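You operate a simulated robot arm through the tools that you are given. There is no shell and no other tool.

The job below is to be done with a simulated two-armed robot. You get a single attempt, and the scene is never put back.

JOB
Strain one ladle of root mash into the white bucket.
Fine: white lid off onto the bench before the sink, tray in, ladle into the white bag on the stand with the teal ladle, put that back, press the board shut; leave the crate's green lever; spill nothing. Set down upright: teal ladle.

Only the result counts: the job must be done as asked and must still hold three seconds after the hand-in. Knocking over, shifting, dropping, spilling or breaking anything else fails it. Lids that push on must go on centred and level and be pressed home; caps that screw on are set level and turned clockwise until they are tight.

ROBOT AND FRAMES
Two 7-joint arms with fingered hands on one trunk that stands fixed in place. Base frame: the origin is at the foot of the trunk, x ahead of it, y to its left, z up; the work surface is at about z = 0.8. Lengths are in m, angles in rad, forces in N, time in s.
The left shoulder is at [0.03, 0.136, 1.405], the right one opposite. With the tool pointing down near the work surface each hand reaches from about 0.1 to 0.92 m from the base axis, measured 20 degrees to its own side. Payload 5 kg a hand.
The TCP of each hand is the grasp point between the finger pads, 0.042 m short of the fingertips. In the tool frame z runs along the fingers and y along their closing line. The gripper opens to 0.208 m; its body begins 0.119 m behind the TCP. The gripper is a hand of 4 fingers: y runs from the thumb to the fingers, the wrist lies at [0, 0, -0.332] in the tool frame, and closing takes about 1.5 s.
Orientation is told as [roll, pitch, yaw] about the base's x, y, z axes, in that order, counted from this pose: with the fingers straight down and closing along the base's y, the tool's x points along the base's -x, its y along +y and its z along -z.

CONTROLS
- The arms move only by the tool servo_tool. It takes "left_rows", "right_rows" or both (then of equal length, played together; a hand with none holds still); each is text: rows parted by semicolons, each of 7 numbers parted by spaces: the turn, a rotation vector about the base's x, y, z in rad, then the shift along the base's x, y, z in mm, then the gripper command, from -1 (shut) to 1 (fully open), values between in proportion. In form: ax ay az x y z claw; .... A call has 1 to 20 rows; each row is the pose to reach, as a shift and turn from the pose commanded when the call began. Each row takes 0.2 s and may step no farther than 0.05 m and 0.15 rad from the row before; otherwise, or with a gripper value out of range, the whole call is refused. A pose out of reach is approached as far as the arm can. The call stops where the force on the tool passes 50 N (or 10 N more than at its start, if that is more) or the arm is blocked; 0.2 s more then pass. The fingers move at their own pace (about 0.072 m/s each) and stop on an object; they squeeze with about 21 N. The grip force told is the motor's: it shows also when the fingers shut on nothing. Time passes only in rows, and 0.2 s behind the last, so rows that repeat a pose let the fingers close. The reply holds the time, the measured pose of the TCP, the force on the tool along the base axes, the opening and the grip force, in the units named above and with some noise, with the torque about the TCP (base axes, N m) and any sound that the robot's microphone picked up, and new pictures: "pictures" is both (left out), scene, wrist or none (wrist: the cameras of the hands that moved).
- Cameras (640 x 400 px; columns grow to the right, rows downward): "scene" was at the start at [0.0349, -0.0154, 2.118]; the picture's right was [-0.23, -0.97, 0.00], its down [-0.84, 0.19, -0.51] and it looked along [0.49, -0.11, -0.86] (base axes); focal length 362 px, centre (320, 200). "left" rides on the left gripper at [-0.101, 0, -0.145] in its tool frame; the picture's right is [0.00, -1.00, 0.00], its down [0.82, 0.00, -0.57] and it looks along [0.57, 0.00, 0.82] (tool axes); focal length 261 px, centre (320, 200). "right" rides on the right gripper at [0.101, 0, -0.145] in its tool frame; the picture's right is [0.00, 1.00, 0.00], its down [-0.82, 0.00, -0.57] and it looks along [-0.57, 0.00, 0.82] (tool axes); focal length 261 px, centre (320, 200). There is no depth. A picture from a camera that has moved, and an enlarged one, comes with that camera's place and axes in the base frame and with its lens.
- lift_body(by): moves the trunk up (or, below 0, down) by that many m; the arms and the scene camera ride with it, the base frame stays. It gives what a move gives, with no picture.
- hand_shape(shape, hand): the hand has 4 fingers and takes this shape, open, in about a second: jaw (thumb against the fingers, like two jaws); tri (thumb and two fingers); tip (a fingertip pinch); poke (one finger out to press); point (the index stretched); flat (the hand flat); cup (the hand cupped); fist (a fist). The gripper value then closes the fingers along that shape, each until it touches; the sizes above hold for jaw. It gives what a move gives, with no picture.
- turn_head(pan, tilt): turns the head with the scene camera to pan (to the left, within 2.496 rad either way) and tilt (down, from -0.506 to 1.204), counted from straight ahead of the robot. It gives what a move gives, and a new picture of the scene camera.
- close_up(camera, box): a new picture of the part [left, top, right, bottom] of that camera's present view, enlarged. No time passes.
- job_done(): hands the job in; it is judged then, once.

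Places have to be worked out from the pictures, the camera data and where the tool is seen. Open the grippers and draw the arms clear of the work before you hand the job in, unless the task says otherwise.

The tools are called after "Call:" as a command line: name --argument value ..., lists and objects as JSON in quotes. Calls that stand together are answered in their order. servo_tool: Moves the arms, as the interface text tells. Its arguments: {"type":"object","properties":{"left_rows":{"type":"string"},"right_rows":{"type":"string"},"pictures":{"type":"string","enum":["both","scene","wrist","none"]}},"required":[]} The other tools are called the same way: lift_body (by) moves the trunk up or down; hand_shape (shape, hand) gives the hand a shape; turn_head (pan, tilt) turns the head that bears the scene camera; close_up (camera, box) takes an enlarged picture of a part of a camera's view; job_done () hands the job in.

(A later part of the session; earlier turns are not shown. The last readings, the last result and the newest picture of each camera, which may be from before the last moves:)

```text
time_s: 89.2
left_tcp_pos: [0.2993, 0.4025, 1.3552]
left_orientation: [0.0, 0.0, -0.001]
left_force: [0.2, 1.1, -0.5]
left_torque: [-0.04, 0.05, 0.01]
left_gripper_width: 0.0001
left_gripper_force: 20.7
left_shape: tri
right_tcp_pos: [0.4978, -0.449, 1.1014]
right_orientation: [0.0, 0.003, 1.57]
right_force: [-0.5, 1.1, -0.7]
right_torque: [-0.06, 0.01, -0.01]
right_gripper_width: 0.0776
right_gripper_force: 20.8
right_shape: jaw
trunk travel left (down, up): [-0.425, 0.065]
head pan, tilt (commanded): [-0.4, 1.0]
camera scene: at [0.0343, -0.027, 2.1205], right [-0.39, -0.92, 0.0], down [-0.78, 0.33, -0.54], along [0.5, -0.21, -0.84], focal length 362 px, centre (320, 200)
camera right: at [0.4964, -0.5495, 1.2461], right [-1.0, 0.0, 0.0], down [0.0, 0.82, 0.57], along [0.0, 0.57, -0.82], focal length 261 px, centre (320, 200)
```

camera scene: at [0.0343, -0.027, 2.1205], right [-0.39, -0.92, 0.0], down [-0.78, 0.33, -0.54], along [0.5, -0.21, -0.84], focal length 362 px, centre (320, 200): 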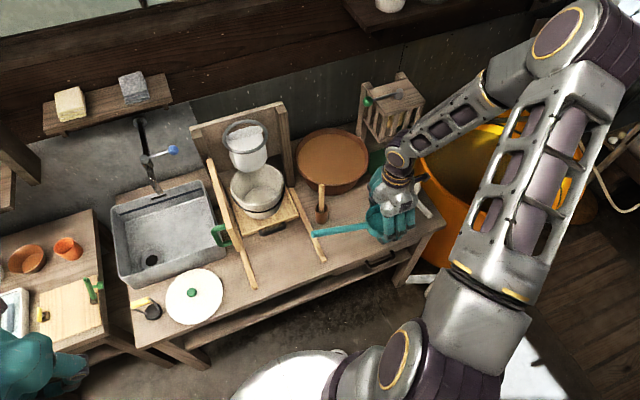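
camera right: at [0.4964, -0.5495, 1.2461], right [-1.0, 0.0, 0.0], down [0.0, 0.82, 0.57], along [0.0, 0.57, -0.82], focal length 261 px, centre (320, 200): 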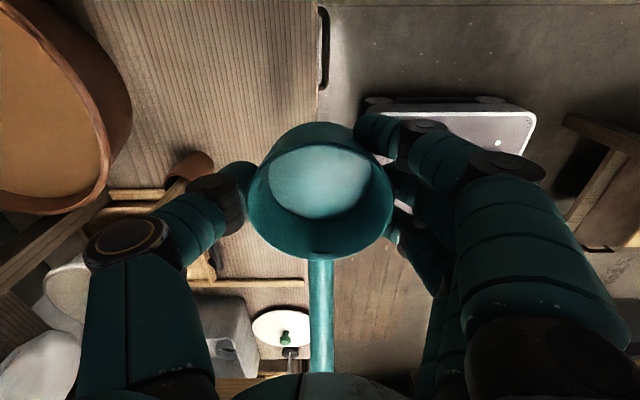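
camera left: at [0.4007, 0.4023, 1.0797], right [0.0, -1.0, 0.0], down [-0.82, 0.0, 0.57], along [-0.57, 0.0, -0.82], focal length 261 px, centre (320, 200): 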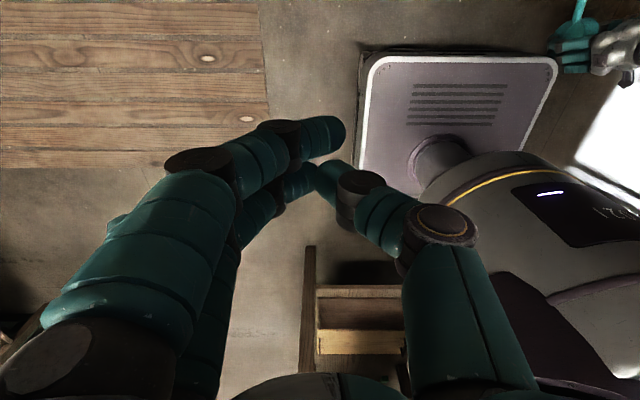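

The ladle is held level with the handle along +y. I now test the negative yaw direction to see whether the wrist has more range that way.

Call:
servo_tool --right_rows "0 0 -0.14 0 0 0 -1;0 0 -0.28 0 0 0 -1;0 0 -0.42 0 0 0 -1;0 0 -0.56 0 0 0 -1;0 0 -0.70 0 0 0 -1;0 0 -0.84 0 0 0 -1;0 0 -0.98 0 0 0 -1;0 0 -1.12 0 0 0 -1;0 0 -1.26 0 0 0 -1;0 0 -1.40 0 0 0 -1;0 0 -1.54 0 0 0 -1;0 0 -1.68 0 0 0 -1;0 0 -1.82 0 0 0 -1;0 0 -1.96 0 0 0 -1;0 0 -2.10 0 0 0 -1;0 0 -2.24 0 0 0 -1;0 0 -2.38 0 0 0 -1;0 0 -2.52 0 0 0 -1" --pictures "scene"

```text
time_s: 93.0
left_tcp_pos: [0.3005, 0.4018, 1.3542]
left_orientation: [0.001, -0.001, 0.0]
left_force: [0.1, 0.0, 1.0]
left_torque: [0.01, -0.01, -0.01]
left_gripper_width: 0.0
left_gripper_force: 21.1
left_shape: tri
right_tcp_pos: [0.4959, -0.4491, 1.1005]
right_orientation: [-0.002, 0.002, -0.949]
right_force: [-0.5, -0.4, -2.2]
right_torque: [0.02, 0.05, 0.02]
right_gripper_width: 0.0781
right_gripper_force: 21.1
right_shape: jaw
trunk travel left (down, up): [-0.425, 0.065]
head pan, tilt (commanded): [-0.4, 1.0]
camera scene: at [0.0337, -0.027, 2.1206], right [-0.39, -0.92, 0.0], down [-0.78, 0.33, -0.54], along [0.5, -0.21, -0.84], focal length 362 px, centre (320, 200)
```

scene: 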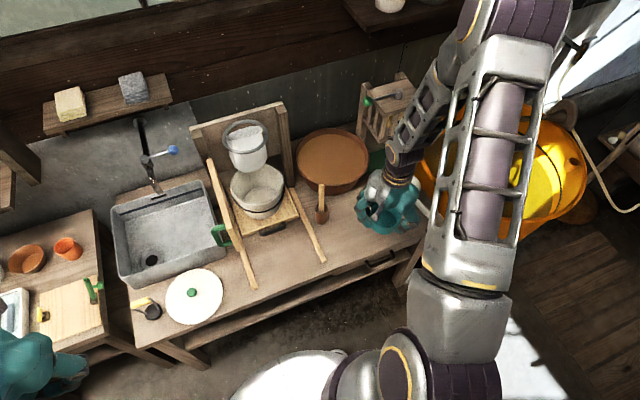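

Negative yaw works fine so far (-0.95). I continue toward -2.6 to see whether the handle can be pointed at the robot this way.

Call:
servo_tool --right_rows "0 0 -0.14 0 0 0 -1;0 0 -0.28 0 0 0 -1;0 0 -0.42 0 0 0 -1;0 0 -0.56 0 0 0 -1;0 0 -0.70 0 0 0 -1;0 0 -0.84 0 0 0 -1;0 0 -0.98 0 0 0 -1;0 0 -1.12 0 0 0 -1;0 0 -1.26 0 0 0 -1" --pictures "scene"

```text
time_s: 95.0
left_tcp_pos: [0.2996, 0.4021, 1.3544]
left_orientation: [0.0, 0.0, 0.001]
left_force: [0.0, -0.3, 0.4]
left_torque: [-0.02, 0.0, 0.01]
left_gripper_width: 0.0
left_gripper_force: 21.0
left_shape: tri
right_tcp_pos: [0.4971, -0.4506, 1.101]
right_orientation: [-0.001, 0.003, -2.209]
right_force: [-0.7, 0.3, -1.2]
right_torque: [0.01, -0.04, 0.02]
right_gripper_width: 0.078
right_gripper_force: 20.4
right_shape: jaw
trunk travel left (down, up): [-0.425, 0.065]
head pan, tilt (commanded): [-0.4, 1.0]
camera scene: at [0.0337, -0.027, 2.1206], right [-0.39, -0.92, 0.0], down [-0.78, 0.33, -0.54], along [0.5, -0.21, -0.84], focal length 362 px, centre (320, 200)
```

scene: 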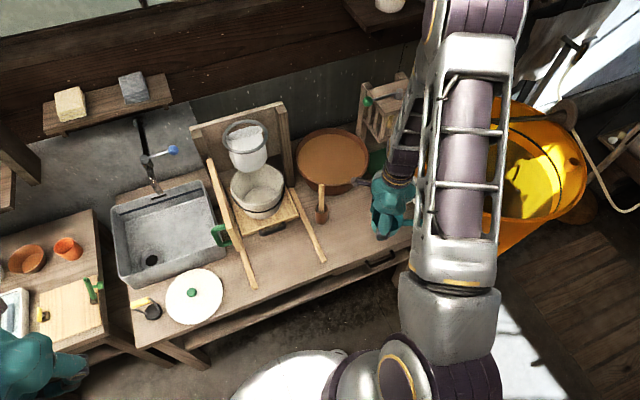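

Yaw -2.2 is fine and there is still range. I continue to -3.14 so the handle points at the robot, keeping the bowl over the bench.

Call:
servo_tool --right_rows "0 0 -0.13 15 3 0 -1;0 0 -0.26 30 6 0 -1;0 0 -0.39 45 10 0 -1;0 0 -0.52 60 14 0 -1;0 0 -0.65 75 17 0 -1;0 0 -0.78 90 20 0 -1;0 0 -0.93 102 20 0 -1;0 0 -0.93 102 20 0 -1" --pictures "both"

```text
time_s: 96.8
left_tcp_pos: [0.3001, 0.4015, 1.3557]
left_orientation: [0.001, 0.001, 0.0]
left_force: [-0.3, -0.6, -0.3]
left_torque: [0.01, -0.04, 0.04]
left_gripper_width: 0.0002
left_gripper_force: 21.2
left_shape: tri
right_tcp_pos: [0.5978, -0.429, 1.1001]
right_orientation: [0.002, 0.002, -3.139]
right_force: [-1.3, -0.6, -1.5]
right_torque: [0.04, -0.09, 0.03]
right_gripper_width: 0.0779
right_gripper_force: 20.8
right_shape: jaw
trunk travel left (down, up): [-0.425, 0.065]
head pan, tilt (commanded): [-0.4, 1.0]
camera scene: at [0.0329, -0.0276, 2.1206], right [-0.39, -0.92, 0.0], down [-0.78, 0.33, -0.54], along [0.5, -0.21, -0.84], focal length 362 px, centre (320, 200)
camera right: at [0.6989, -0.4303, 1.2461], right [0.0, -1.0, 0.0], down [-0.82, 0.0, 0.57], along [-0.57, 0.0, -0.82], focal length 261 px, centre (320, 200)
```

scene: 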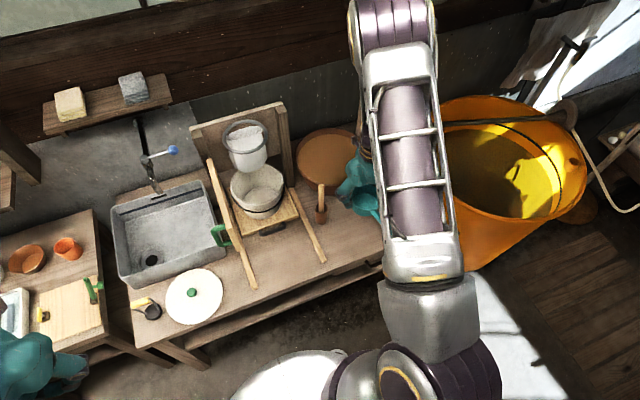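
right: 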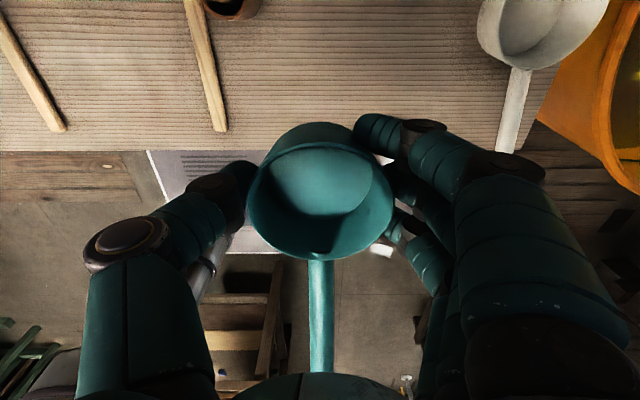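

The handle now points at the robot. I lower the ladle to the bench at about (0.60,-0.43), with the handle overhanging the front edge.

Call:
servo_tool --right_rows "0 0 0 2 0 -45 -1;0 0 0 3 0 -90 -1;0 0 0 4 0 -135 -1;0 0 0 4 0 -175 -1;0 0 0 4 0 -205 -1;0 0 0 4 0 -225 -1;0 0 0 4 0 -225 -1" --pictures "both"

Call:
close_up --camera "scene" --box '[280, 130, 440, 270]'

```text
time_s: 98.4
left_tcp_pos: [0.2986, 0.4009, 1.3545]
left_orientation: [-0.001, 0.0, -0.001]
left_force: [-0.8, -0.3, -0.6]
left_torque: [0.03, 0.01, -0.01]
left_gripper_width: 0.0001
left_gripper_force: 22.0
left_shape: tri
right_tcp_pos: [0.6046, -0.4301, 0.8749]
right_orientation: [0.0, 0.002, -3.139]
right_force: [-0.2, 0.2, -1.2]
right_torque: [0.0, -0.1, 0.01]
right_gripper_width: 0.0781
right_gripper_force: 20.7
right_shape: jaw
trunk travel left (down, up): [-0.425, 0.065]
head pan, tilt (commanded): [-0.4, 1.0]
camera scene: at [0.0331, -0.027, 2.1206], right [-0.39, -0.92, 0.0], down [-0.78, 0.33, -0.54], along [0.5, -0.21, -0.84], focal length 362 px, centre (320, 200)
camera right: at [0.7036, -0.4299, 1.02], right [0.0, -1.0, 0.0], down [-0.82, 0.0, 0.57], along [-0.57, 0.0, -0.82], focal length 261 px, centre (320, 200)
```

scene: 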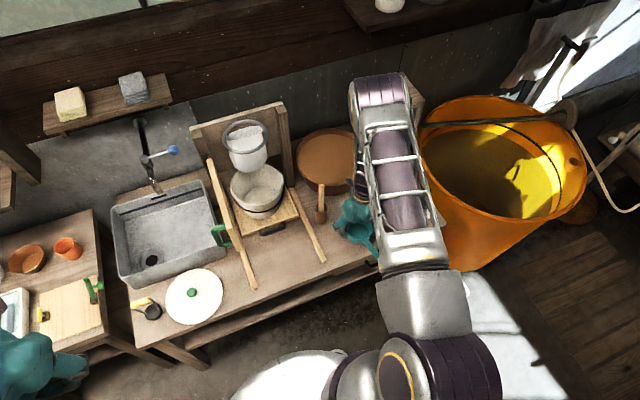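
right: 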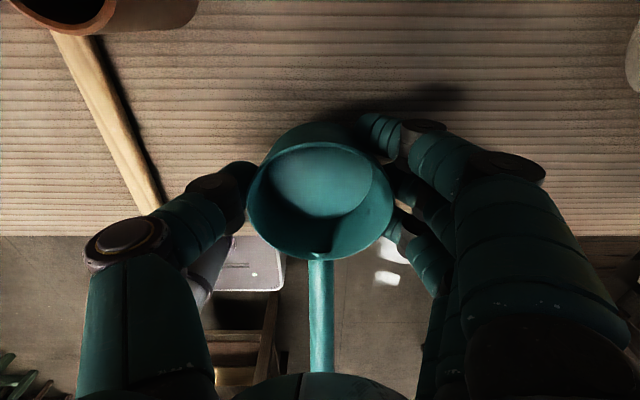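

```text
2.86 times, centred on (360, 200) of scene
camera zoom: at [0.0331, -0.027, 2.1206], right [-0.39, -0.92, 0.0], down [-0.78, 0.33, -0.54], along [0.5, -0.21, -0.84], focal length 1036 px, centre (206, 200)
```

zoom: 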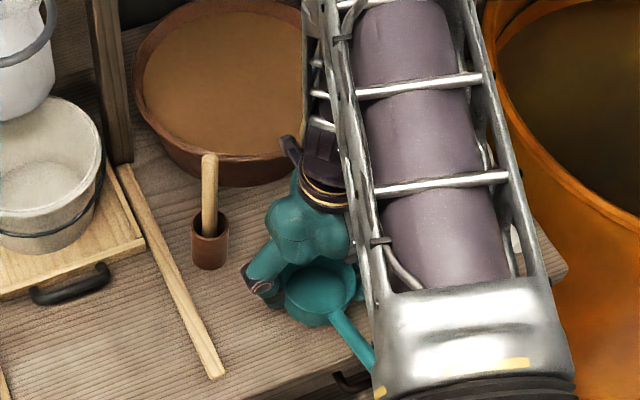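

The bowl bottom is about 2 cm above the bench. I lower in small steps to contact.

Call:
servo_tool --right_rows "0 0 0 0 0 -7 -1;0 0 0 0 0 -13 -1;0 0 0 0 0 -18 -1;0 0 0 0 0 -21 -1;0 0 0 0 0 -23 -1;0 0 0 0 0 -23 -1" --pictures "none"

```text
time_s: 99.8
left_tcp_pos: [0.2991, 0.4011, 1.3554]
left_orientation: [0.0, 0.0, 0.0]
left_force: [0.5, 0.0, -0.3]
left_torque: [-0.01, -0.03, 0.01]
left_gripper_width: 0.0
left_gripper_force: 21.2
left_shape: tri
right_tcp_pos: [0.6028, -0.4294, 0.852]
right_orientation: [0.001, 0.001, -3.137]
right_force: [1.1, -0.7, 8.0]
right_torque: [-0.15, 0.16, 0.07]
right_gripper_width: 0.0782
right_gripper_force: 20.4
right_shape: jaw
trunk travel left (down, up): [-0.425, 0.065]
head pan, tilt (commanded): [-0.4, 1.0]
```

Contact felt (8 N up). I open the jaw to free the bowl, then rise straight up.

Call:
servo_tool --right_rows "0 0 0 0 0 1 -0.3;0 0 0 0 0 1 0;0 0 0 0 0 1 0.2;0 0 0 0 0 1 0.4;0 0 0 0 0 1 0.4;0 0 0 0 0 1 0.4;0 0 0 0 0 25 0.4;0 0 0 0 0 60 0.4;0 0 0 0 0 100 0.4;0 0 0 0 0 145 0.4;0 0 0 0 0 190 0.4;0 0 0 0 0 190 0.4" --pictures "both"

Call:
close_up --camera "right" --box '[220, 40, 420, 240]'

```text
time_s: 102.4
left_tcp_pos: [0.2996, 0.4007, 1.3548]
left_orientation: [0.0, 0.0, 0.0]
left_force: [1.1, -0.3, 0.9]
left_torque: [0.03, 0.06, 0.0]
left_gripper_width: 0.0001
left_gripper_force: 21.1
left_shape: tri
right_tcp_pos: [0.6012, -0.428, 1.0413]
right_orientation: [0.0, -0.002, -3.138]
right_force: [0.3, 0.0, -0.6]
right_torque: [0.01, 0.03, -0.01]
right_gripper_width: 0.145
right_gripper_force: 0.1
right_shape: jaw
trunk travel left (down, up): [-0.425, 0.065]
head pan, tilt (commanded): [-0.4, 1.0]
camera scene: at [0.0347, -0.0282, 2.1204], right [-0.39, -0.92, 0.0], down [-0.78, 0.33, -0.54], along [0.5, -0.21, -0.84], focal length 362 px, centre (320, 200)
camera right: at [0.7018, -0.4293, 1.1867], right [0.0, -1.0, 0.0], down [-0.82, 0.0, 0.57], along [-0.57, 0.0, -0.82], focal length 261 px, centre (320, 200)
```

scene: 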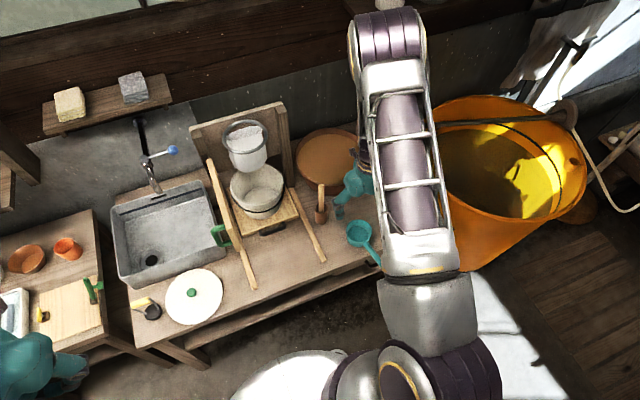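
right: 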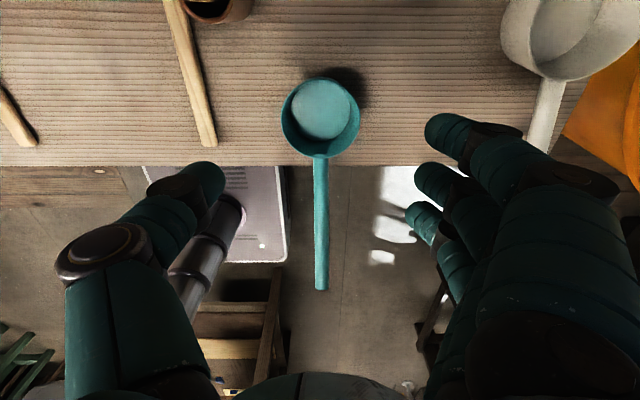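

```text
2.00 times, centred on (320, 140) of right
camera zoom: at [0.7018, -0.4293, 1.1867], right [0.0, -1.0, 0.0], down [-0.82, 0.0, 0.57], along [-0.57, 0.0, -0.82], focal length 521 px, centre (320, 320)
```

zoom: 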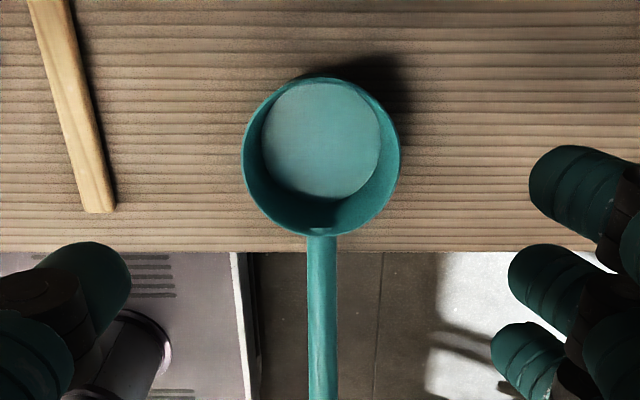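

The ladle now stands upright on the bench at (0.60,-0.43) with its handle overhanging the front edge. I raise the hand, turn it back to yaw 0, and bring it above the overhanging handle for a wrapping grasp.

Call:
servo_tool --right_rows "0 0 0 0 0 40 0.4;0 0 0 0 0 80 0.4;0 0 0 0 0 110 0.4;0 0 0.14 -10 0 120 0.4;0 0 0.28 -20 0 120 0.4;0 0 0.42 -30 0 120 0.4;0 0 0.56 -40 0 120 0.4;0 0 0.70 -50 0 120 0.4;0 0 0.84 -60 0 120 0.4;0 0 0.98 -70 0 120 0.4;0 0 1.12 -80 0 120 0.4;0 0 1.26 -90 0 120 0.4;0 0 1.40 -100 0 120 0.4;0 0 1.54 -110 0 120 0.4;0 0 1.68 -120 0 120 0.4;0 0 1.82 -130 0 120 0.4;0 0 1.96 -140 0 120 0.4;0 0 2.10 -150 0 120 0.4;0 0 2.24 -160 0 120 0.4" --pictures "none"

Call:
servo_tool --right_rows "0 0 0.14 -5 0 0 0.4;0 0 0.28 -10 0 0 0.4;0 0 0.42 -15 0 0 0.4;0 0 0.56 -20 0 0 0.4;0 0 0.70 -24 0 0 0.4;0 0 0.84 -26 0 0 0.4;0 0 0.898 -27 0 0 0.4;0 0 0.898 -27 0 0 0.4" --pictures "both"

```text
time_s: 106.4
left_tcp_pos: [0.2997, 0.401, 1.3546]
left_orientation: [0.0, -0.001, 0.002]
left_force: [-0.3, -0.7, 0.0]
left_torque: [0.04, -0.01, 0.01]
left_gripper_width: 0.0001
left_gripper_force: 21.0
left_shape: tri
right_tcp_pos: [0.4424, -0.4309, 1.1622]
right_orientation: [-0.001, 0.003, -0.895]
right_force: [-0.5, -0.2, 0.5]
right_torque: [-0.01, -0.1, -0.01]
right_gripper_width: 0.1454
right_gripper_force: 0.0
right_shape: jaw
trunk travel left (down, up): [-0.425, 0.065]
head pan, tilt (commanded): [-0.4, 1.0]
```

```text
time_s: 108.2
left_tcp_pos: [0.2999, 0.4019, 1.3546]
left_orientation: [0.0, 0.002, -0.002]
left_force: [-0.5, -1.0, 0.4]
left_torque: [0.01, 0.0, 0.01]
left_gripper_width: 0.0001
left_gripper_force: 21.0
left_shape: tri
right_tcp_pos: [0.4166, -0.4284, 1.163]
right_orientation: [-0.001, 0.003, 0.001]
right_force: [0.1, 0.2, -0.9]
right_torque: [0.0, -0.02, -0.02]
right_gripper_width: 0.1454
right_gripper_force: 0.1
right_shape: jaw
trunk travel left (down, up): [-0.425, 0.065]
head pan, tilt (commanded): [-0.4, 1.0]
camera scene: at [0.0337, -0.0271, 2.1206], right [-0.39, -0.92, 0.0], down [-0.78, 0.33, -0.54], along [0.5, -0.21, -0.84], focal length 362 px, centre (320, 200)
camera right: at [0.3146, -0.4286, 1.3088], right [0.0, 1.0, 0.0], down [0.82, 0.0, 0.57], along [0.57, 0.0, -0.82], focal length 261 px, centre (320, 200)
```

scene: 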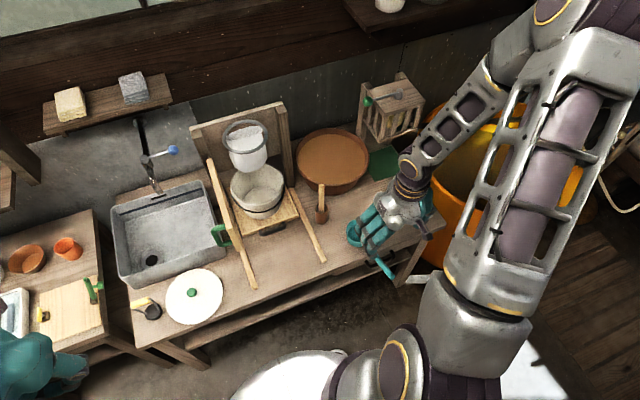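
right: 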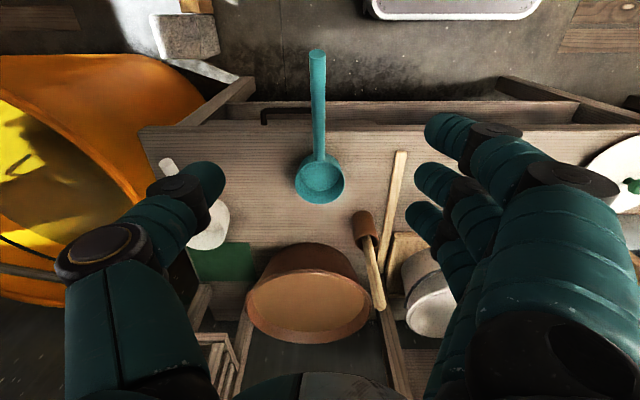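

The hand is above the overhanging handle. I descend with the jaw open so the handle comes up toward the palm, first to TCP z≈0.84.

Call:
servo_tool --right_rows "0 0 0 0 -1 -45 0.4;0 0 0 0 -2 -90 0.4;0 0 0 0 -3 -135 0.4;0 0 0 0 -3 -180 0.4;0 0 0 0 -3 -225 0.4;0 0 0 0 -3 -265 0.4;0 0 0 0 -3 -300 0.4;0 0 0 0 -3 -323 0.4;0 0 0 0 -3 -323 0.4" --pictures "both"

Call:
close_up --camera "scene" --box '[330, 190, 450, 290]'

```text
time_s: 110.2
left_tcp_pos: [0.2988, 0.4018, 1.3541]
left_orientation: [-0.002, 0.0, 0.001]
left_force: [0.2, -0.5, -0.3]
left_torque: [0.0, -0.02, 0.02]
left_gripper_width: 0.0
left_gripper_force: 20.8
left_shape: tri
right_tcp_pos: [0.4161, -0.4312, 0.8384]
right_orientation: [0.0, 0.0, -0.001]
right_force: [-0.2, -0.6, 0.3]
right_torque: [-0.01, -0.01, 0.0]
right_gripper_width: 0.1451
right_gripper_force: 0.1
right_shape: jaw
trunk travel left (down, up): [-0.425, 0.065]
head pan, tilt (commanded): [-0.4, 1.0]
camera scene: at [0.0333, -0.0267, 2.1206], right [-0.39, -0.92, 0.0], down [-0.78, 0.33, -0.54], along [0.5, -0.21, -0.84], focal length 362 px, centre (320, 200)
camera right: at [0.3142, -0.4305, 0.9845], right [0.0, 1.0, 0.0], down [0.82, 0.0, 0.57], along [0.57, 0.0, -0.82], focal length 261 px, centre (320, 200)
```

scene: 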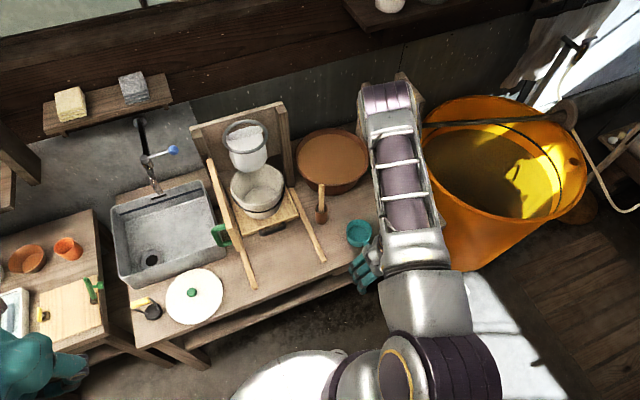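
right: 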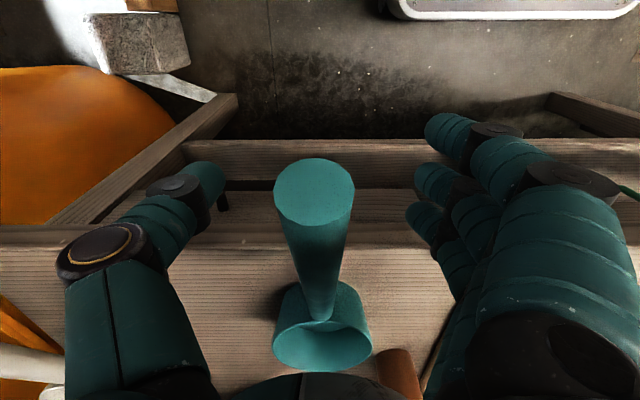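

```text
4.00 times, centred on (390, 240) of scene
camera zoom: at [0.0333, -0.0267, 2.1206], right [-0.39, -0.92, 0.0], down [-0.78, 0.33, -0.54], along [0.5, -0.21, -0.84], focal length 1450 px, centre (40, 40)
```

zoom: 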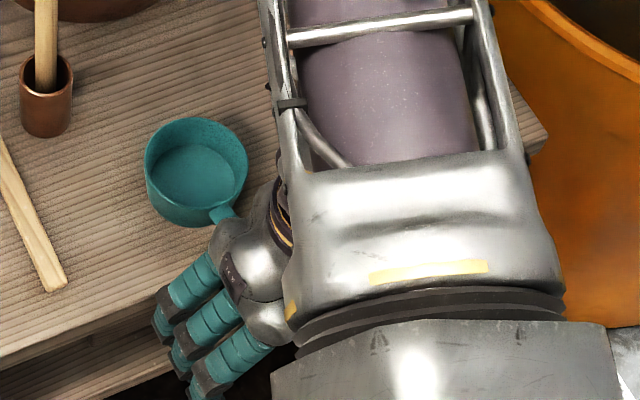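

The handle lies between thumb and fingers, just below the palm. I shift 11 mm back (to keep the wrist camera clear of the handle end) and lower until the palm nearly touches the handle.

Call:
servo_tool --right_rows "0 0 0 -6 0 0 0.4;0 0 0 -11 0 -8 0.4;0 0 0 -11 0 -16 0.4;0 0 0 -11 0 -22 0.4;0 0 0 -11 0 -27 0.4;0 0 0 -11 0 -31 0.4;0 0 0 -11 0 -31 0.4" --pictures "wrist"

Call:
close_up --camera "scene" --box '[330, 190, 450, 290]'

```text
time_s: 111.8
left_tcp_pos: [0.3, 0.4008, 1.354]
left_orientation: [0.001, 0.0, 0.0]
left_force: [0.0, -0.3, -0.1]
left_torque: [0.02, -0.01, -0.01]
left_gripper_width: 0.0
left_gripper_force: 21.3
left_shape: tri
right_tcp_pos: [0.404, -0.4327, 0.8082]
right_orientation: [-0.002, 0.003, 0.0]
right_force: [-0.2, -0.3, -0.2]
right_torque: [0.03, 0.0, -0.01]
right_gripper_width: 0.145
right_gripper_force: 0.0
right_shape: jaw
trunk travel left (down, up): [-0.425, 0.065]
head pan, tilt (commanded): [-0.4, 1.0]
camera right: at [0.3029, -0.4314, 0.9538], right [0.0, 1.0, 0.0], down [0.82, 0.0, 0.57], along [0.57, 0.0, -0.82], focal length 261 px, centre (320, 200)
```

right: 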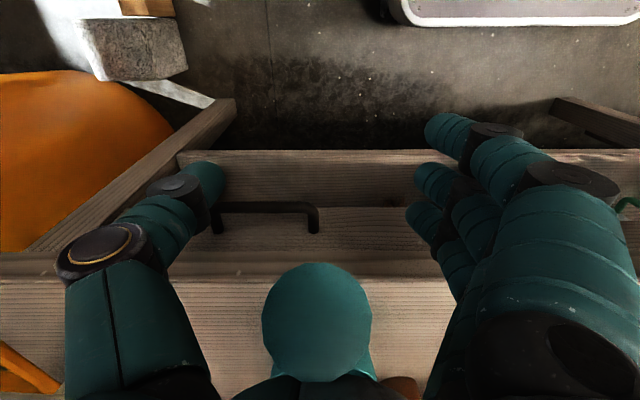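

```text
4.00 times, centred on (390, 240) of scene
camera zoom: at [0.0334, -0.0271, 2.1206], right [-0.39, -0.92, 0.0], down [-0.78, 0.33, -0.54], along [0.5, -0.21, -0.84], focal length 1450 px, centre (40, 40)
```

zoom: 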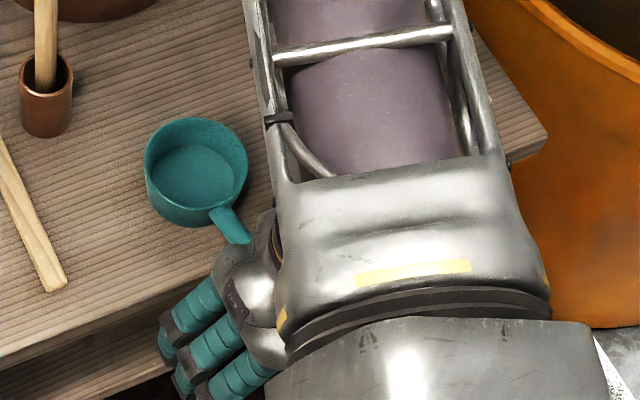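

The handle slopes up 19° toward the robot, so the palm should match it for a true wrap. I tilt the hand +0.33 rad about y around the grip point and settle the palm just above the handle.

Call:
servo_tool --right_rows "0 0 0 0 0 12 0.4;0 0.11 0 -6 0 12 0.4;0 0.22 0 -13 0 10 0.4;0 0.33 0 -19 0 9 0.4;0 0.33 0 -22 0 2 0.4;0 0.33 0 -23 0 -3 0.4;0 0.33 0 -23 0 -3 0.4" --pictures "wrist"

Call:
close_up --camera "scene" --box '[330, 190, 450, 290]'

```text
time_s: 113.4
left_tcp_pos: [0.3002, 0.4018, 1.3557]
left_orientation: [0.002, -0.002, 0.0]
left_force: [-0.1, 0.7, -0.2]
left_torque: [-0.02, 0.02, 0.0]
left_gripper_width: 0.0
left_gripper_force: 20.9
left_shape: tri
right_tcp_pos: [0.3804, -0.4324, 0.8059]
right_orientation: [0.0, 0.332, -0.001]
right_force: [-1.4, -0.5, -0.8]
right_torque: [-0.01, 0.0, 0.0]
right_gripper_width: 0.1451
right_gripper_force: 0.0
right_shape: jaw
trunk travel left (down, up): [-0.425, 0.065]
head pan, tilt (commanded): [-0.4, 1.0]
camera right: at [0.3322, -0.4316, 0.9763], right [0.0, 1.0, 0.0], down [0.96, 0.0, 0.27], along [0.27, 0.0, -0.96], focal length 261 px, centre (320, 200)
```

right: 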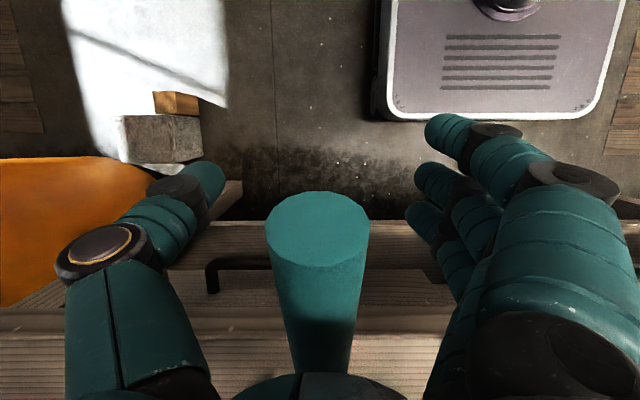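

```text
4.00 times, centred on (390, 240) of scene
camera zoom: at [0.0337, -0.027, 2.1206], right [-0.39, -0.92, 0.0], down [-0.78, 0.33, -0.54], along [0.5, -0.21, -0.84], focal length 1450 px, centre (40, 40)
```

zoom: 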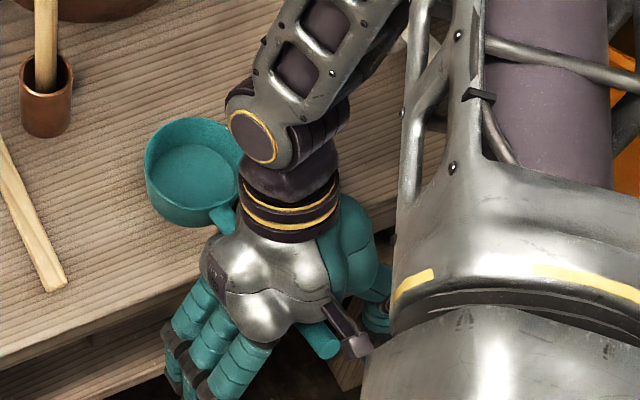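

The handle runs centrally under the palm. I close the last 3 mm and switch the right hand to the cup shape around it.

Call:
servo_tool --right_rows "0 0 0 -1 0 -3 0.4;0 0 0 -1 0 -3 0.4" --pictures "none"

Call:
hand_shape --hand "right" --shape "cup"

Call:
close_up --camera "right" --box '[0, 0, 640, 400]'

Call:
close_up --camera "scene" --box '[330, 190, 450, 290]'

```text
time_s: 114.0
left_tcp_pos: [0.2986, 0.4014, 1.3545]
left_orientation: [-0.002, -0.001, -0.001]
left_force: [0.3, -0.5, 0.4]
left_torque: [0.02, -0.01, -0.02]
left_gripper_width: 0.0
left_gripper_force: 21.0
left_shape: tri
right_tcp_pos: [0.3798, -0.4321, 0.8034]
right_orientation: [-0.001, 0.331, 0.0]
right_force: [0.1, -1.3, 0.0]
right_torque: [0.02, -0.01, -0.01]
right_gripper_width: 0.1454
right_gripper_force: 0.0
right_shape: jaw
trunk travel left (down, up): [-0.425, 0.065]
head pan, tilt (commanded): [-0.4, 1.0]
```

```text
time_s: 114.9
left_tcp_pos: [0.2998, 0.4013, 1.3554]
left_orientation: [0.0, 0.001, 0.0]
left_force: [0.1, -0.2, -0.8]
left_torque: [0.03, 0.01, 0.03]
left_gripper_width: 0.0
left_gripper_force: 20.7
left_shape: tri
right_tcp_pos: [0.3794, -0.4319, 0.8013]
right_orientation: [0.0, 0.331, -0.001]
right_force: [0.0, 1.2, -0.1]
right_torque: [0.02, -0.01, 0.01]
right_gripper_width: 0.06
right_gripper_force: 0.0
right_shape: cup
trunk travel left (down, up): [-0.425, 0.065]
head pan, tilt (commanded): [-0.4, 1.0]
```

```text
1.00 times, centred on (320, 200) of right (not enlarged: the box is as wide or as high as the picture)
camera zoom: at [0.3311, -0.4313, 0.9732], right [0.0, 1.0, 0.0], down [0.96, 0.0, 0.27], along [0.27, 0.0, -0.96], focal length 261 px, centre (320, 200)
```

zoom: 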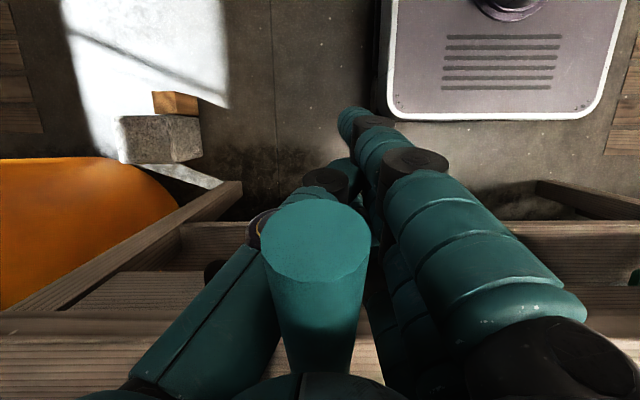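

```text
4.00 times, centred on (390, 240) of scene
camera zoom: at [0.0335, -0.0272, 2.1206], right [-0.39, -0.92, 0.0], down [-0.78, 0.33, -0.54], along [0.5, -0.21, -0.84], focal length 1450 px, centre (40, 40)
```

zoom: 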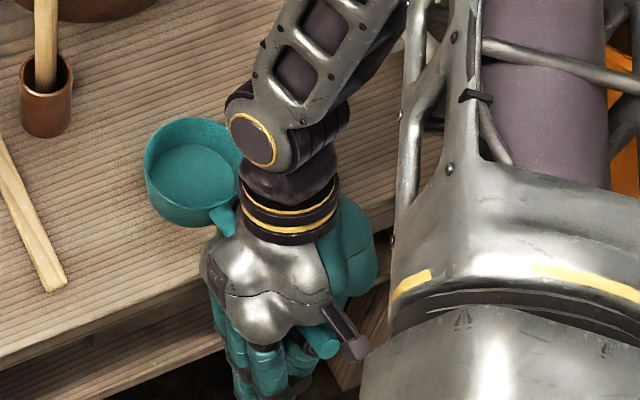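

The fingers now hang on both sides of the handle in cup shape. I close to wrap and squeeze it into the palm.

Call:
servo_tool --right_rows "0 0 0 0 0 0 0.6;0 0 0 0 0 0 0.2;0 0 0 0 0 0 -0.2;0 0 0 0 0 0 -0.6;0 0 0 0 0 0 -1;0 0 0 0 0 0 -1;0 0 0 0 0 0 -1;0 0 0 0 0 0 -1;0 0 0 0 0 0 -1;0 0 0 0 0 0 -1" --pictures "wrist"

Call:
close_up --camera "scene" --box '[330, 190, 450, 290]'

```text
time_s: 117.1
left_tcp_pos: [0.2987, 0.4021, 1.3544]
left_orientation: [-0.001, 0.0, -0.001]
left_force: [0.3, 0.2, -0.6]
left_torque: [0.01, -0.02, 0.05]
left_gripper_width: 0.0
left_gripper_force: 21.3
left_shape: tri
right_tcp_pos: [0.3813, -0.4318, 0.8035]
right_orientation: [0.001, 0.332, -0.001]
right_force: [0.5, 0.7, -0.4]
right_torque: [0.01, 0.13, 0.04]
right_gripper_width: 0.0
right_gripper_force: 20.9
right_shape: cup
trunk travel left (down, up): [-0.425, 0.065]
head pan, tilt (commanded): [-0.4, 1.0]
camera right: at [0.331, -0.4313, 0.9732], right [0.0, 1.0, 0.0], down [0.96, 0.0, 0.27], along [0.27, 0.0, -0.96], focal length 261 px, centre (320, 200)
```

right: 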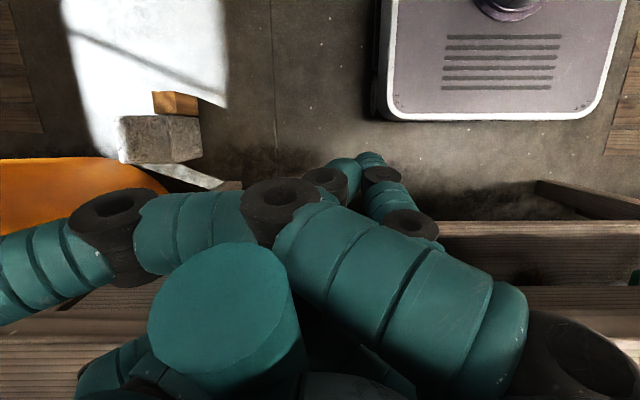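

```text
4.00 times, centred on (390, 240) of scene
camera zoom: at [0.0335, -0.0272, 2.1206], right [-0.39, -0.92, 0.0], down [-0.78, 0.33, -0.54], along [0.5, -0.21, -0.84], focal length 1450 px, centre (40, 40)
```

zoom: 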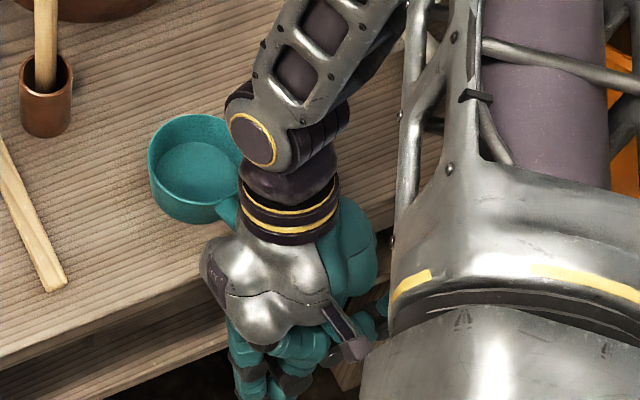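

The fingers wrapped and pushed the handle a little toward the thumb. I test the hold by lifting 2 cm and watching whether the bowl rises level.

Call:
servo_tool --right_rows "0 0 0 0 0 4 -1;0 0 0 0 0 9 -1;0 0 0 0 0 15 -1;0 0 0 0 0 22 -1;0 0 0 0 0 22 -1" --pictures "both"

Call:
close_up --camera "scene" --box '[330, 190, 450, 290]'

```text
time_s: 118.3
left_tcp_pos: [0.3002, 0.4012, 1.3541]
left_orientation: [0.0, 0.001, -0.002]
left_force: [-0.5, 1.4, 0.6]
left_torque: [-0.03, 0.02, -0.03]
left_gripper_width: 0.0
left_gripper_force: 20.6
left_shape: tri
right_tcp_pos: [0.3808, -0.4333, 0.8246]
right_orientation: [-0.001, 0.331, 0.001]
right_force: [-0.6, -0.4, -1.6]
right_torque: [0.02, 0.33, -0.03]
right_gripper_width: 0.0
right_gripper_force: 20.8
right_shape: cup
trunk travel left (down, up): [-0.425, 0.065]
head pan, tilt (commanded): [-0.4, 1.0]
camera scene: at [0.0337, -0.0274, 2.1205], right [-0.39, -0.92, 0.0], down [-0.78, 0.33, -0.54], along [0.5, -0.21, -0.84], focal length 362 px, centre (320, 200)
camera right: at [0.3321, -0.4326, 0.9952], right [0.0, 1.0, 0.0], down [0.96, 0.0, 0.27], along [0.27, 0.0, -0.96], focal length 261 px, centre (320, 200)
```

scene: 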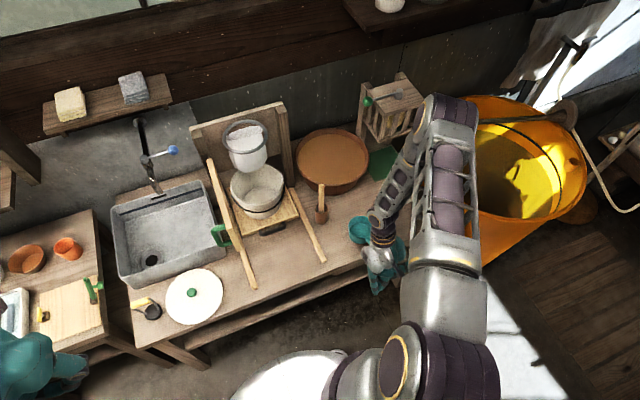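
right: 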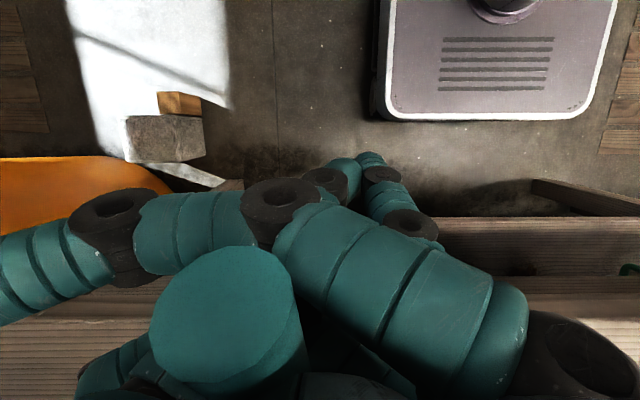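

```text
4.00 times, centred on (390, 240) of scene
camera zoom: at [0.0337, -0.0274, 2.1205], right [-0.39, -0.92, 0.0], down [-0.78, 0.33, -0.54], along [0.5, -0.21, -0.84], focal length 1450 px, centre (40, 40)
```

zoom: 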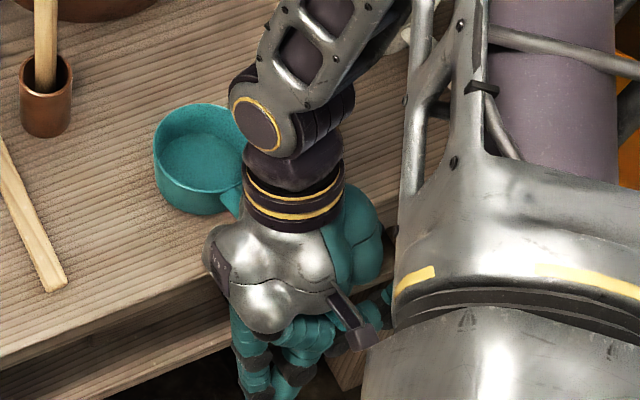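

The hand carries the full ladle weight (torque 0.33 N·m) and the handle has not moved in the grip, so the wrap holds. I lift further and inspect the ladle's attitude.

Call:
servo_tool --right_rows "0 0 0 0 0 15 -1;0 0 0 0 0 35 -1;0 0 0 0 0 60 -1;0 0 0 0 0 90 -1;0 0 0 0 0 120 -1;0 0 0 0 0 150 -1;0 0 0 0 0 180 -1;0 0 0 0 0 200 -1;0 0 0 0 0 200 -1" --pictures "both"

Call:
close_up --camera "scene" --box '[320, 180, 440, 280]'

```text
time_s: 120.3
left_tcp_pos: [0.3015, 0.4018, 1.3537]
left_orientation: [0.0, 0.0, 0.0]
left_force: [0.1, -0.6, -0.4]
left_torque: [0.01, 0.02, -0.03]
left_gripper_width: 0.0
left_gripper_force: 21.2
left_shape: tri
right_tcp_pos: [0.3809, -0.4315, 1.0246]
right_orientation: [0.001, 0.33, 0.0]
right_force: [0.2, -0.2, -1.8]
right_torque: [0.01, 0.31, -0.02]
right_gripper_width: 0.0001
right_gripper_force: 21.1
right_shape: cup
trunk travel left (down, up): [-0.425, 0.065]
head pan, tilt (commanded): [-0.4, 1.0]
camera scene: at [0.0342, -0.0275, 2.1205], right [-0.39, -0.92, 0.0], down [-0.78, 0.33, -0.54], along [0.5, -0.21, -0.84], focal length 362 px, centre (320, 200)
camera right: at [0.3322, -0.432, 1.1944], right [0.0, 1.0, 0.0], down [0.96, 0.0, 0.27], along [0.27, 0.0, -0.96], focal length 261 px, centre (320, 200)
```

scene: 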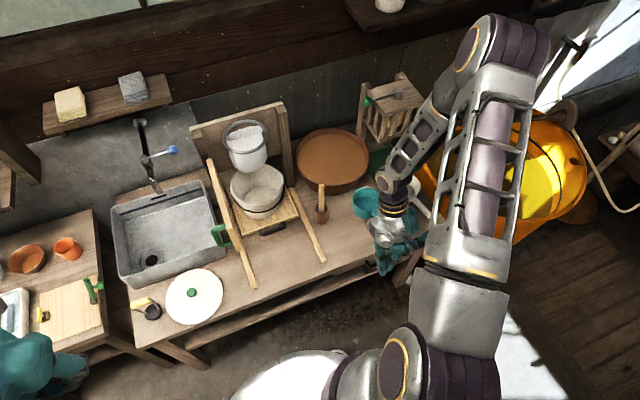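
right: 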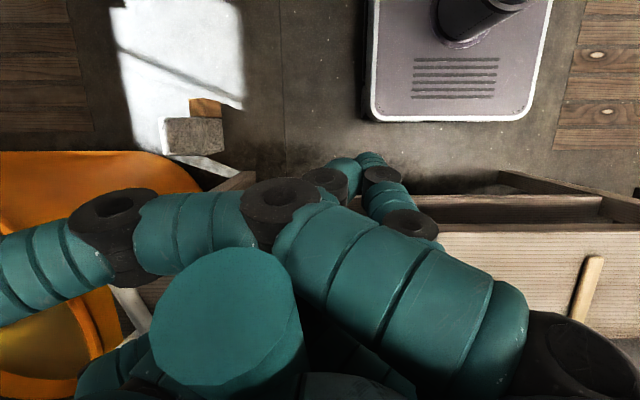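

```text
4.00 times, centred on (380, 230) of scene
camera zoom: at [0.0342, -0.0275, 2.1205], right [-0.39, -0.92, 0.0], down [-0.78, 0.33, -0.54], along [0.5, -0.21, -0.84], focal length 1450 px, centre (80, 80)
```

zoom: 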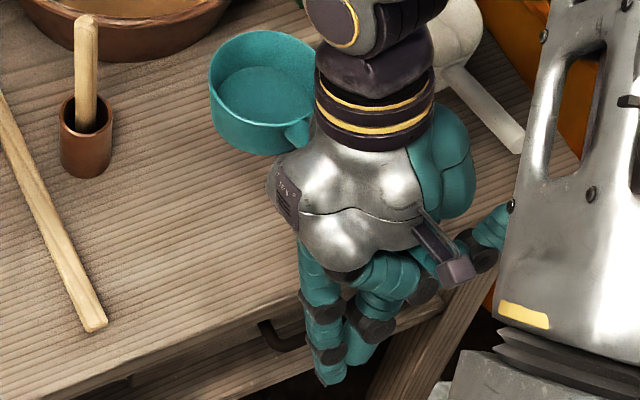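

The handle hasn't shifted at all in the wrap, so this grip is dependable. I zoom on the bowl to measure its tilt.

Call:
close_up --camera "scene" --box '[345, 180, 405, 230]'

```text
8.00 times, centred on (375, 205) of scene
camera zoom: at [0.0342, -0.0275, 2.1205], right [-0.39, -0.92, 0.0], down [-0.78, 0.33, -0.54], along [0.5, -0.21, -0.84], focal length 2900 px, centre (-120, 160)
```

zoom: 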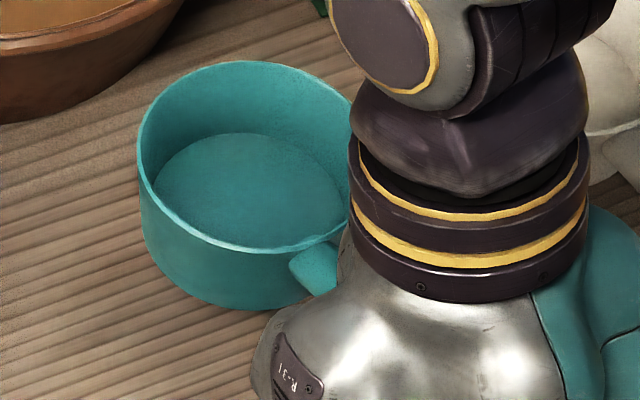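

The ladle is nearly level (perhaps ~5° far-lip low), bowl centre ≈ TCP + (0.209, 0.001, 0.057). I check the tub's mash level closely before scooping.

Call:
close_up --camera "scene" --box '[280, 110, 430, 210]'

Call:
turn_head --pan -0.45 --tilt 0.85

Call:
close_up --camera "scene" --box '[260, 160, 420, 270]'

```text
4.00 times, centred on (355, 160) of scene
camera zoom: at [0.0342, -0.0275, 2.1205], right [-0.39, -0.92, 0.0], down [-0.78, 0.33, -0.54], along [0.5, -0.21, -0.84], focal length 1450 px, centre (180, 360)
```

zoom: 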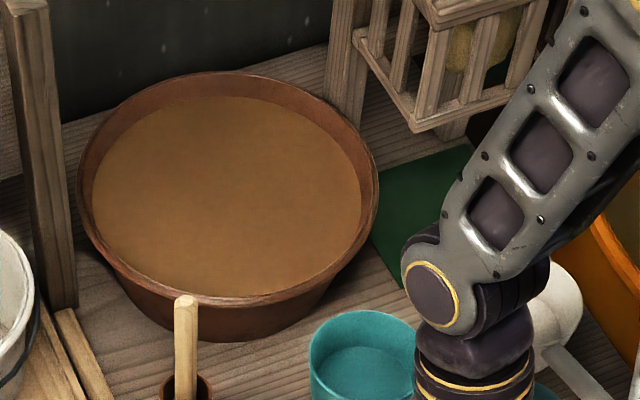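

```text
time_s: 121.0
left_tcp_pos: [0.2989, 0.4016, 1.3546]
left_orientation: [0.0, 0.0, -0.002]
left_force: [-0.2, -0.3, 0.1]
left_torque: [-0.02, 0.0, 0.02]
left_gripper_width: 0.0001
left_gripper_force: 21.1
left_shape: tri
right_tcp_pos: [0.3802, -0.4319, 1.0244]
right_orientation: [-0.001, 0.331, 0.001]
right_force: [0.5, -0.7, -1.3]
right_torque: [0.02, 0.22, -0.02]
right_gripper_width: 0.0
right_gripper_force: 20.7
right_shape: cup
trunk travel left (down, up): [-0.425, 0.065]
head pan, tilt (commanded): [-0.45, 0.85]
camera scene: at [0.0396, -0.0342, 2.1316], right [-0.44, -0.9, 0.0], down [-0.68, 0.33, -0.66], along [0.59, -0.29, -0.75], focal length 362 px, centre (320, 200)
```

scene: 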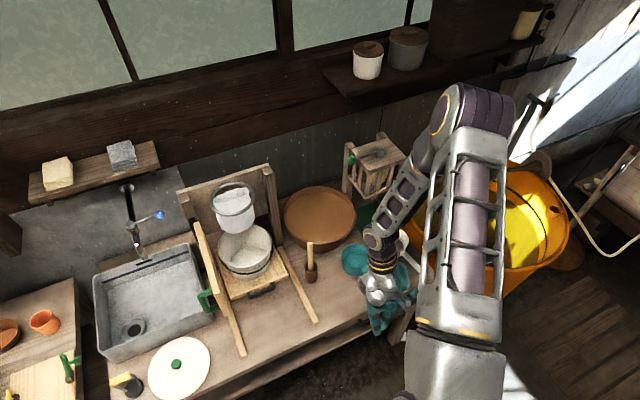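

```text
3.64 times, centred on (340, 215) of scene
camera zoom: at [0.0396, -0.0342, 2.1316], right [-0.44, -0.9, 0.0], down [-0.68, 0.33, -0.66], along [0.59, -0.29, -0.75], focal length 1318 px, centre (247, 146)
```

zoom: 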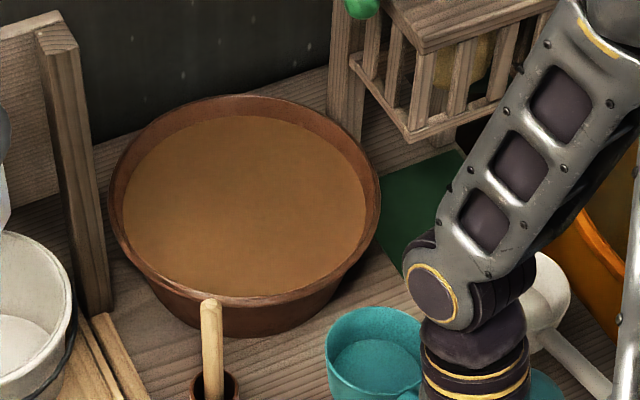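

The mash surface is at z≈0.938, the tub rim z≈0.955 with near edge x≈0.744, centre ≈(0.901,-0.448). I carry the ladle forward at height until the bowl is above the tub.

Call:
servo_tool --right_rows "0 0 0 15 0 25 -1;0 0 0 40 -3 50 -1;0 0 0 70 -6 75 -1;0 0 0 105 -9 95 -1;0 0 0 140 -12 105 -1;0 0 0 175 -15 110 -1;0 0 0 210 -17 110 -1;0 0 0 245 -19 110 -1;0 0 0 270 -19 110 -1;0 0 0 285 -19 110 -1;0 0 0 285 -19 110 -1" --pictures "both"

Call:
close_up --camera "scene" --box '[260, 150, 420, 270]'

```text
time_s: 123.4
left_tcp_pos: [0.2999, 0.4011, 1.3547]
left_orientation: [0.002, 0.001, 0.001]
left_force: [-0.6, 0.3, 0.0]
left_torque: [0.05, -0.03, 0.01]
left_gripper_width: 0.0003
left_gripper_force: 21.4
left_shape: tri
right_tcp_pos: [0.666, -0.4512, 1.1346]
right_orientation: [0.0, 0.332, 0.0]
right_force: [-1.1, 0.0, -1.0]
right_torque: [0.02, 0.24, 0.01]
right_gripper_width: 0.0001
right_gripper_force: 20.8
right_shape: cup
trunk travel left (down, up): [-0.425, 0.065]
head pan, tilt (commanded): [-0.45, 0.85]
camera scene: at [0.0393, -0.0344, 2.1317], right [-0.44, -0.9, 0.0], down [-0.68, 0.33, -0.66], along [0.59, -0.29, -0.75], focal length 362 px, centre (320, 200)
camera right: at [0.6171, -0.4509, 1.3046], right [0.0, 1.0, 0.0], down [0.96, 0.0, 0.27], along [0.27, 0.0, -0.96], focal length 261 px, centre (320, 200)
```

scene: 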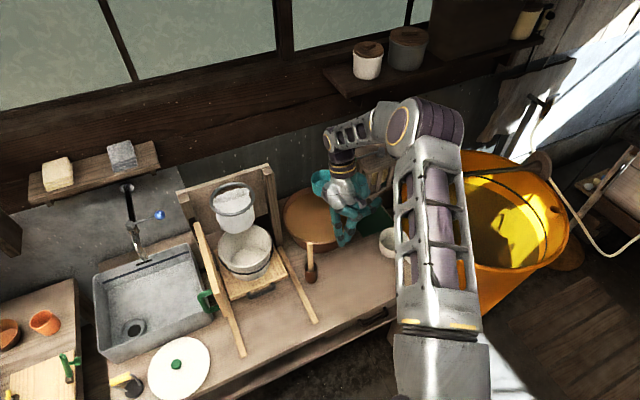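
right: 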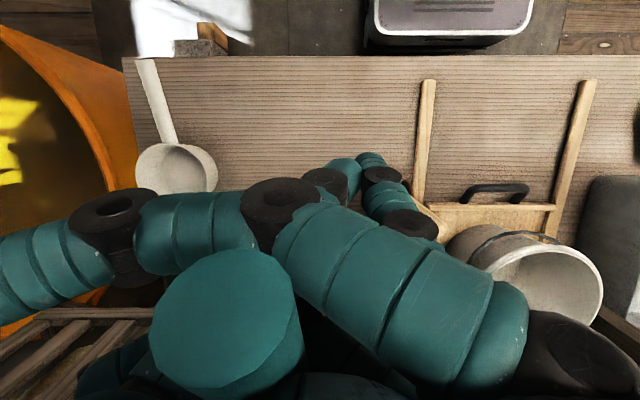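

```text
3.33 times, centred on (340, 210) of scene
camera zoom: at [0.0393, -0.0344, 2.1317], right [-0.44, -0.9, 0.0], down [-0.68, 0.33, -0.66], along [0.59, -0.29, -0.75], focal length 1208 px, centre (253, 167)
```

zoom: 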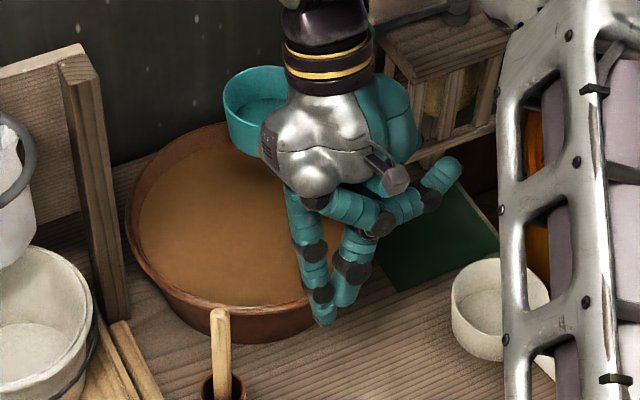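

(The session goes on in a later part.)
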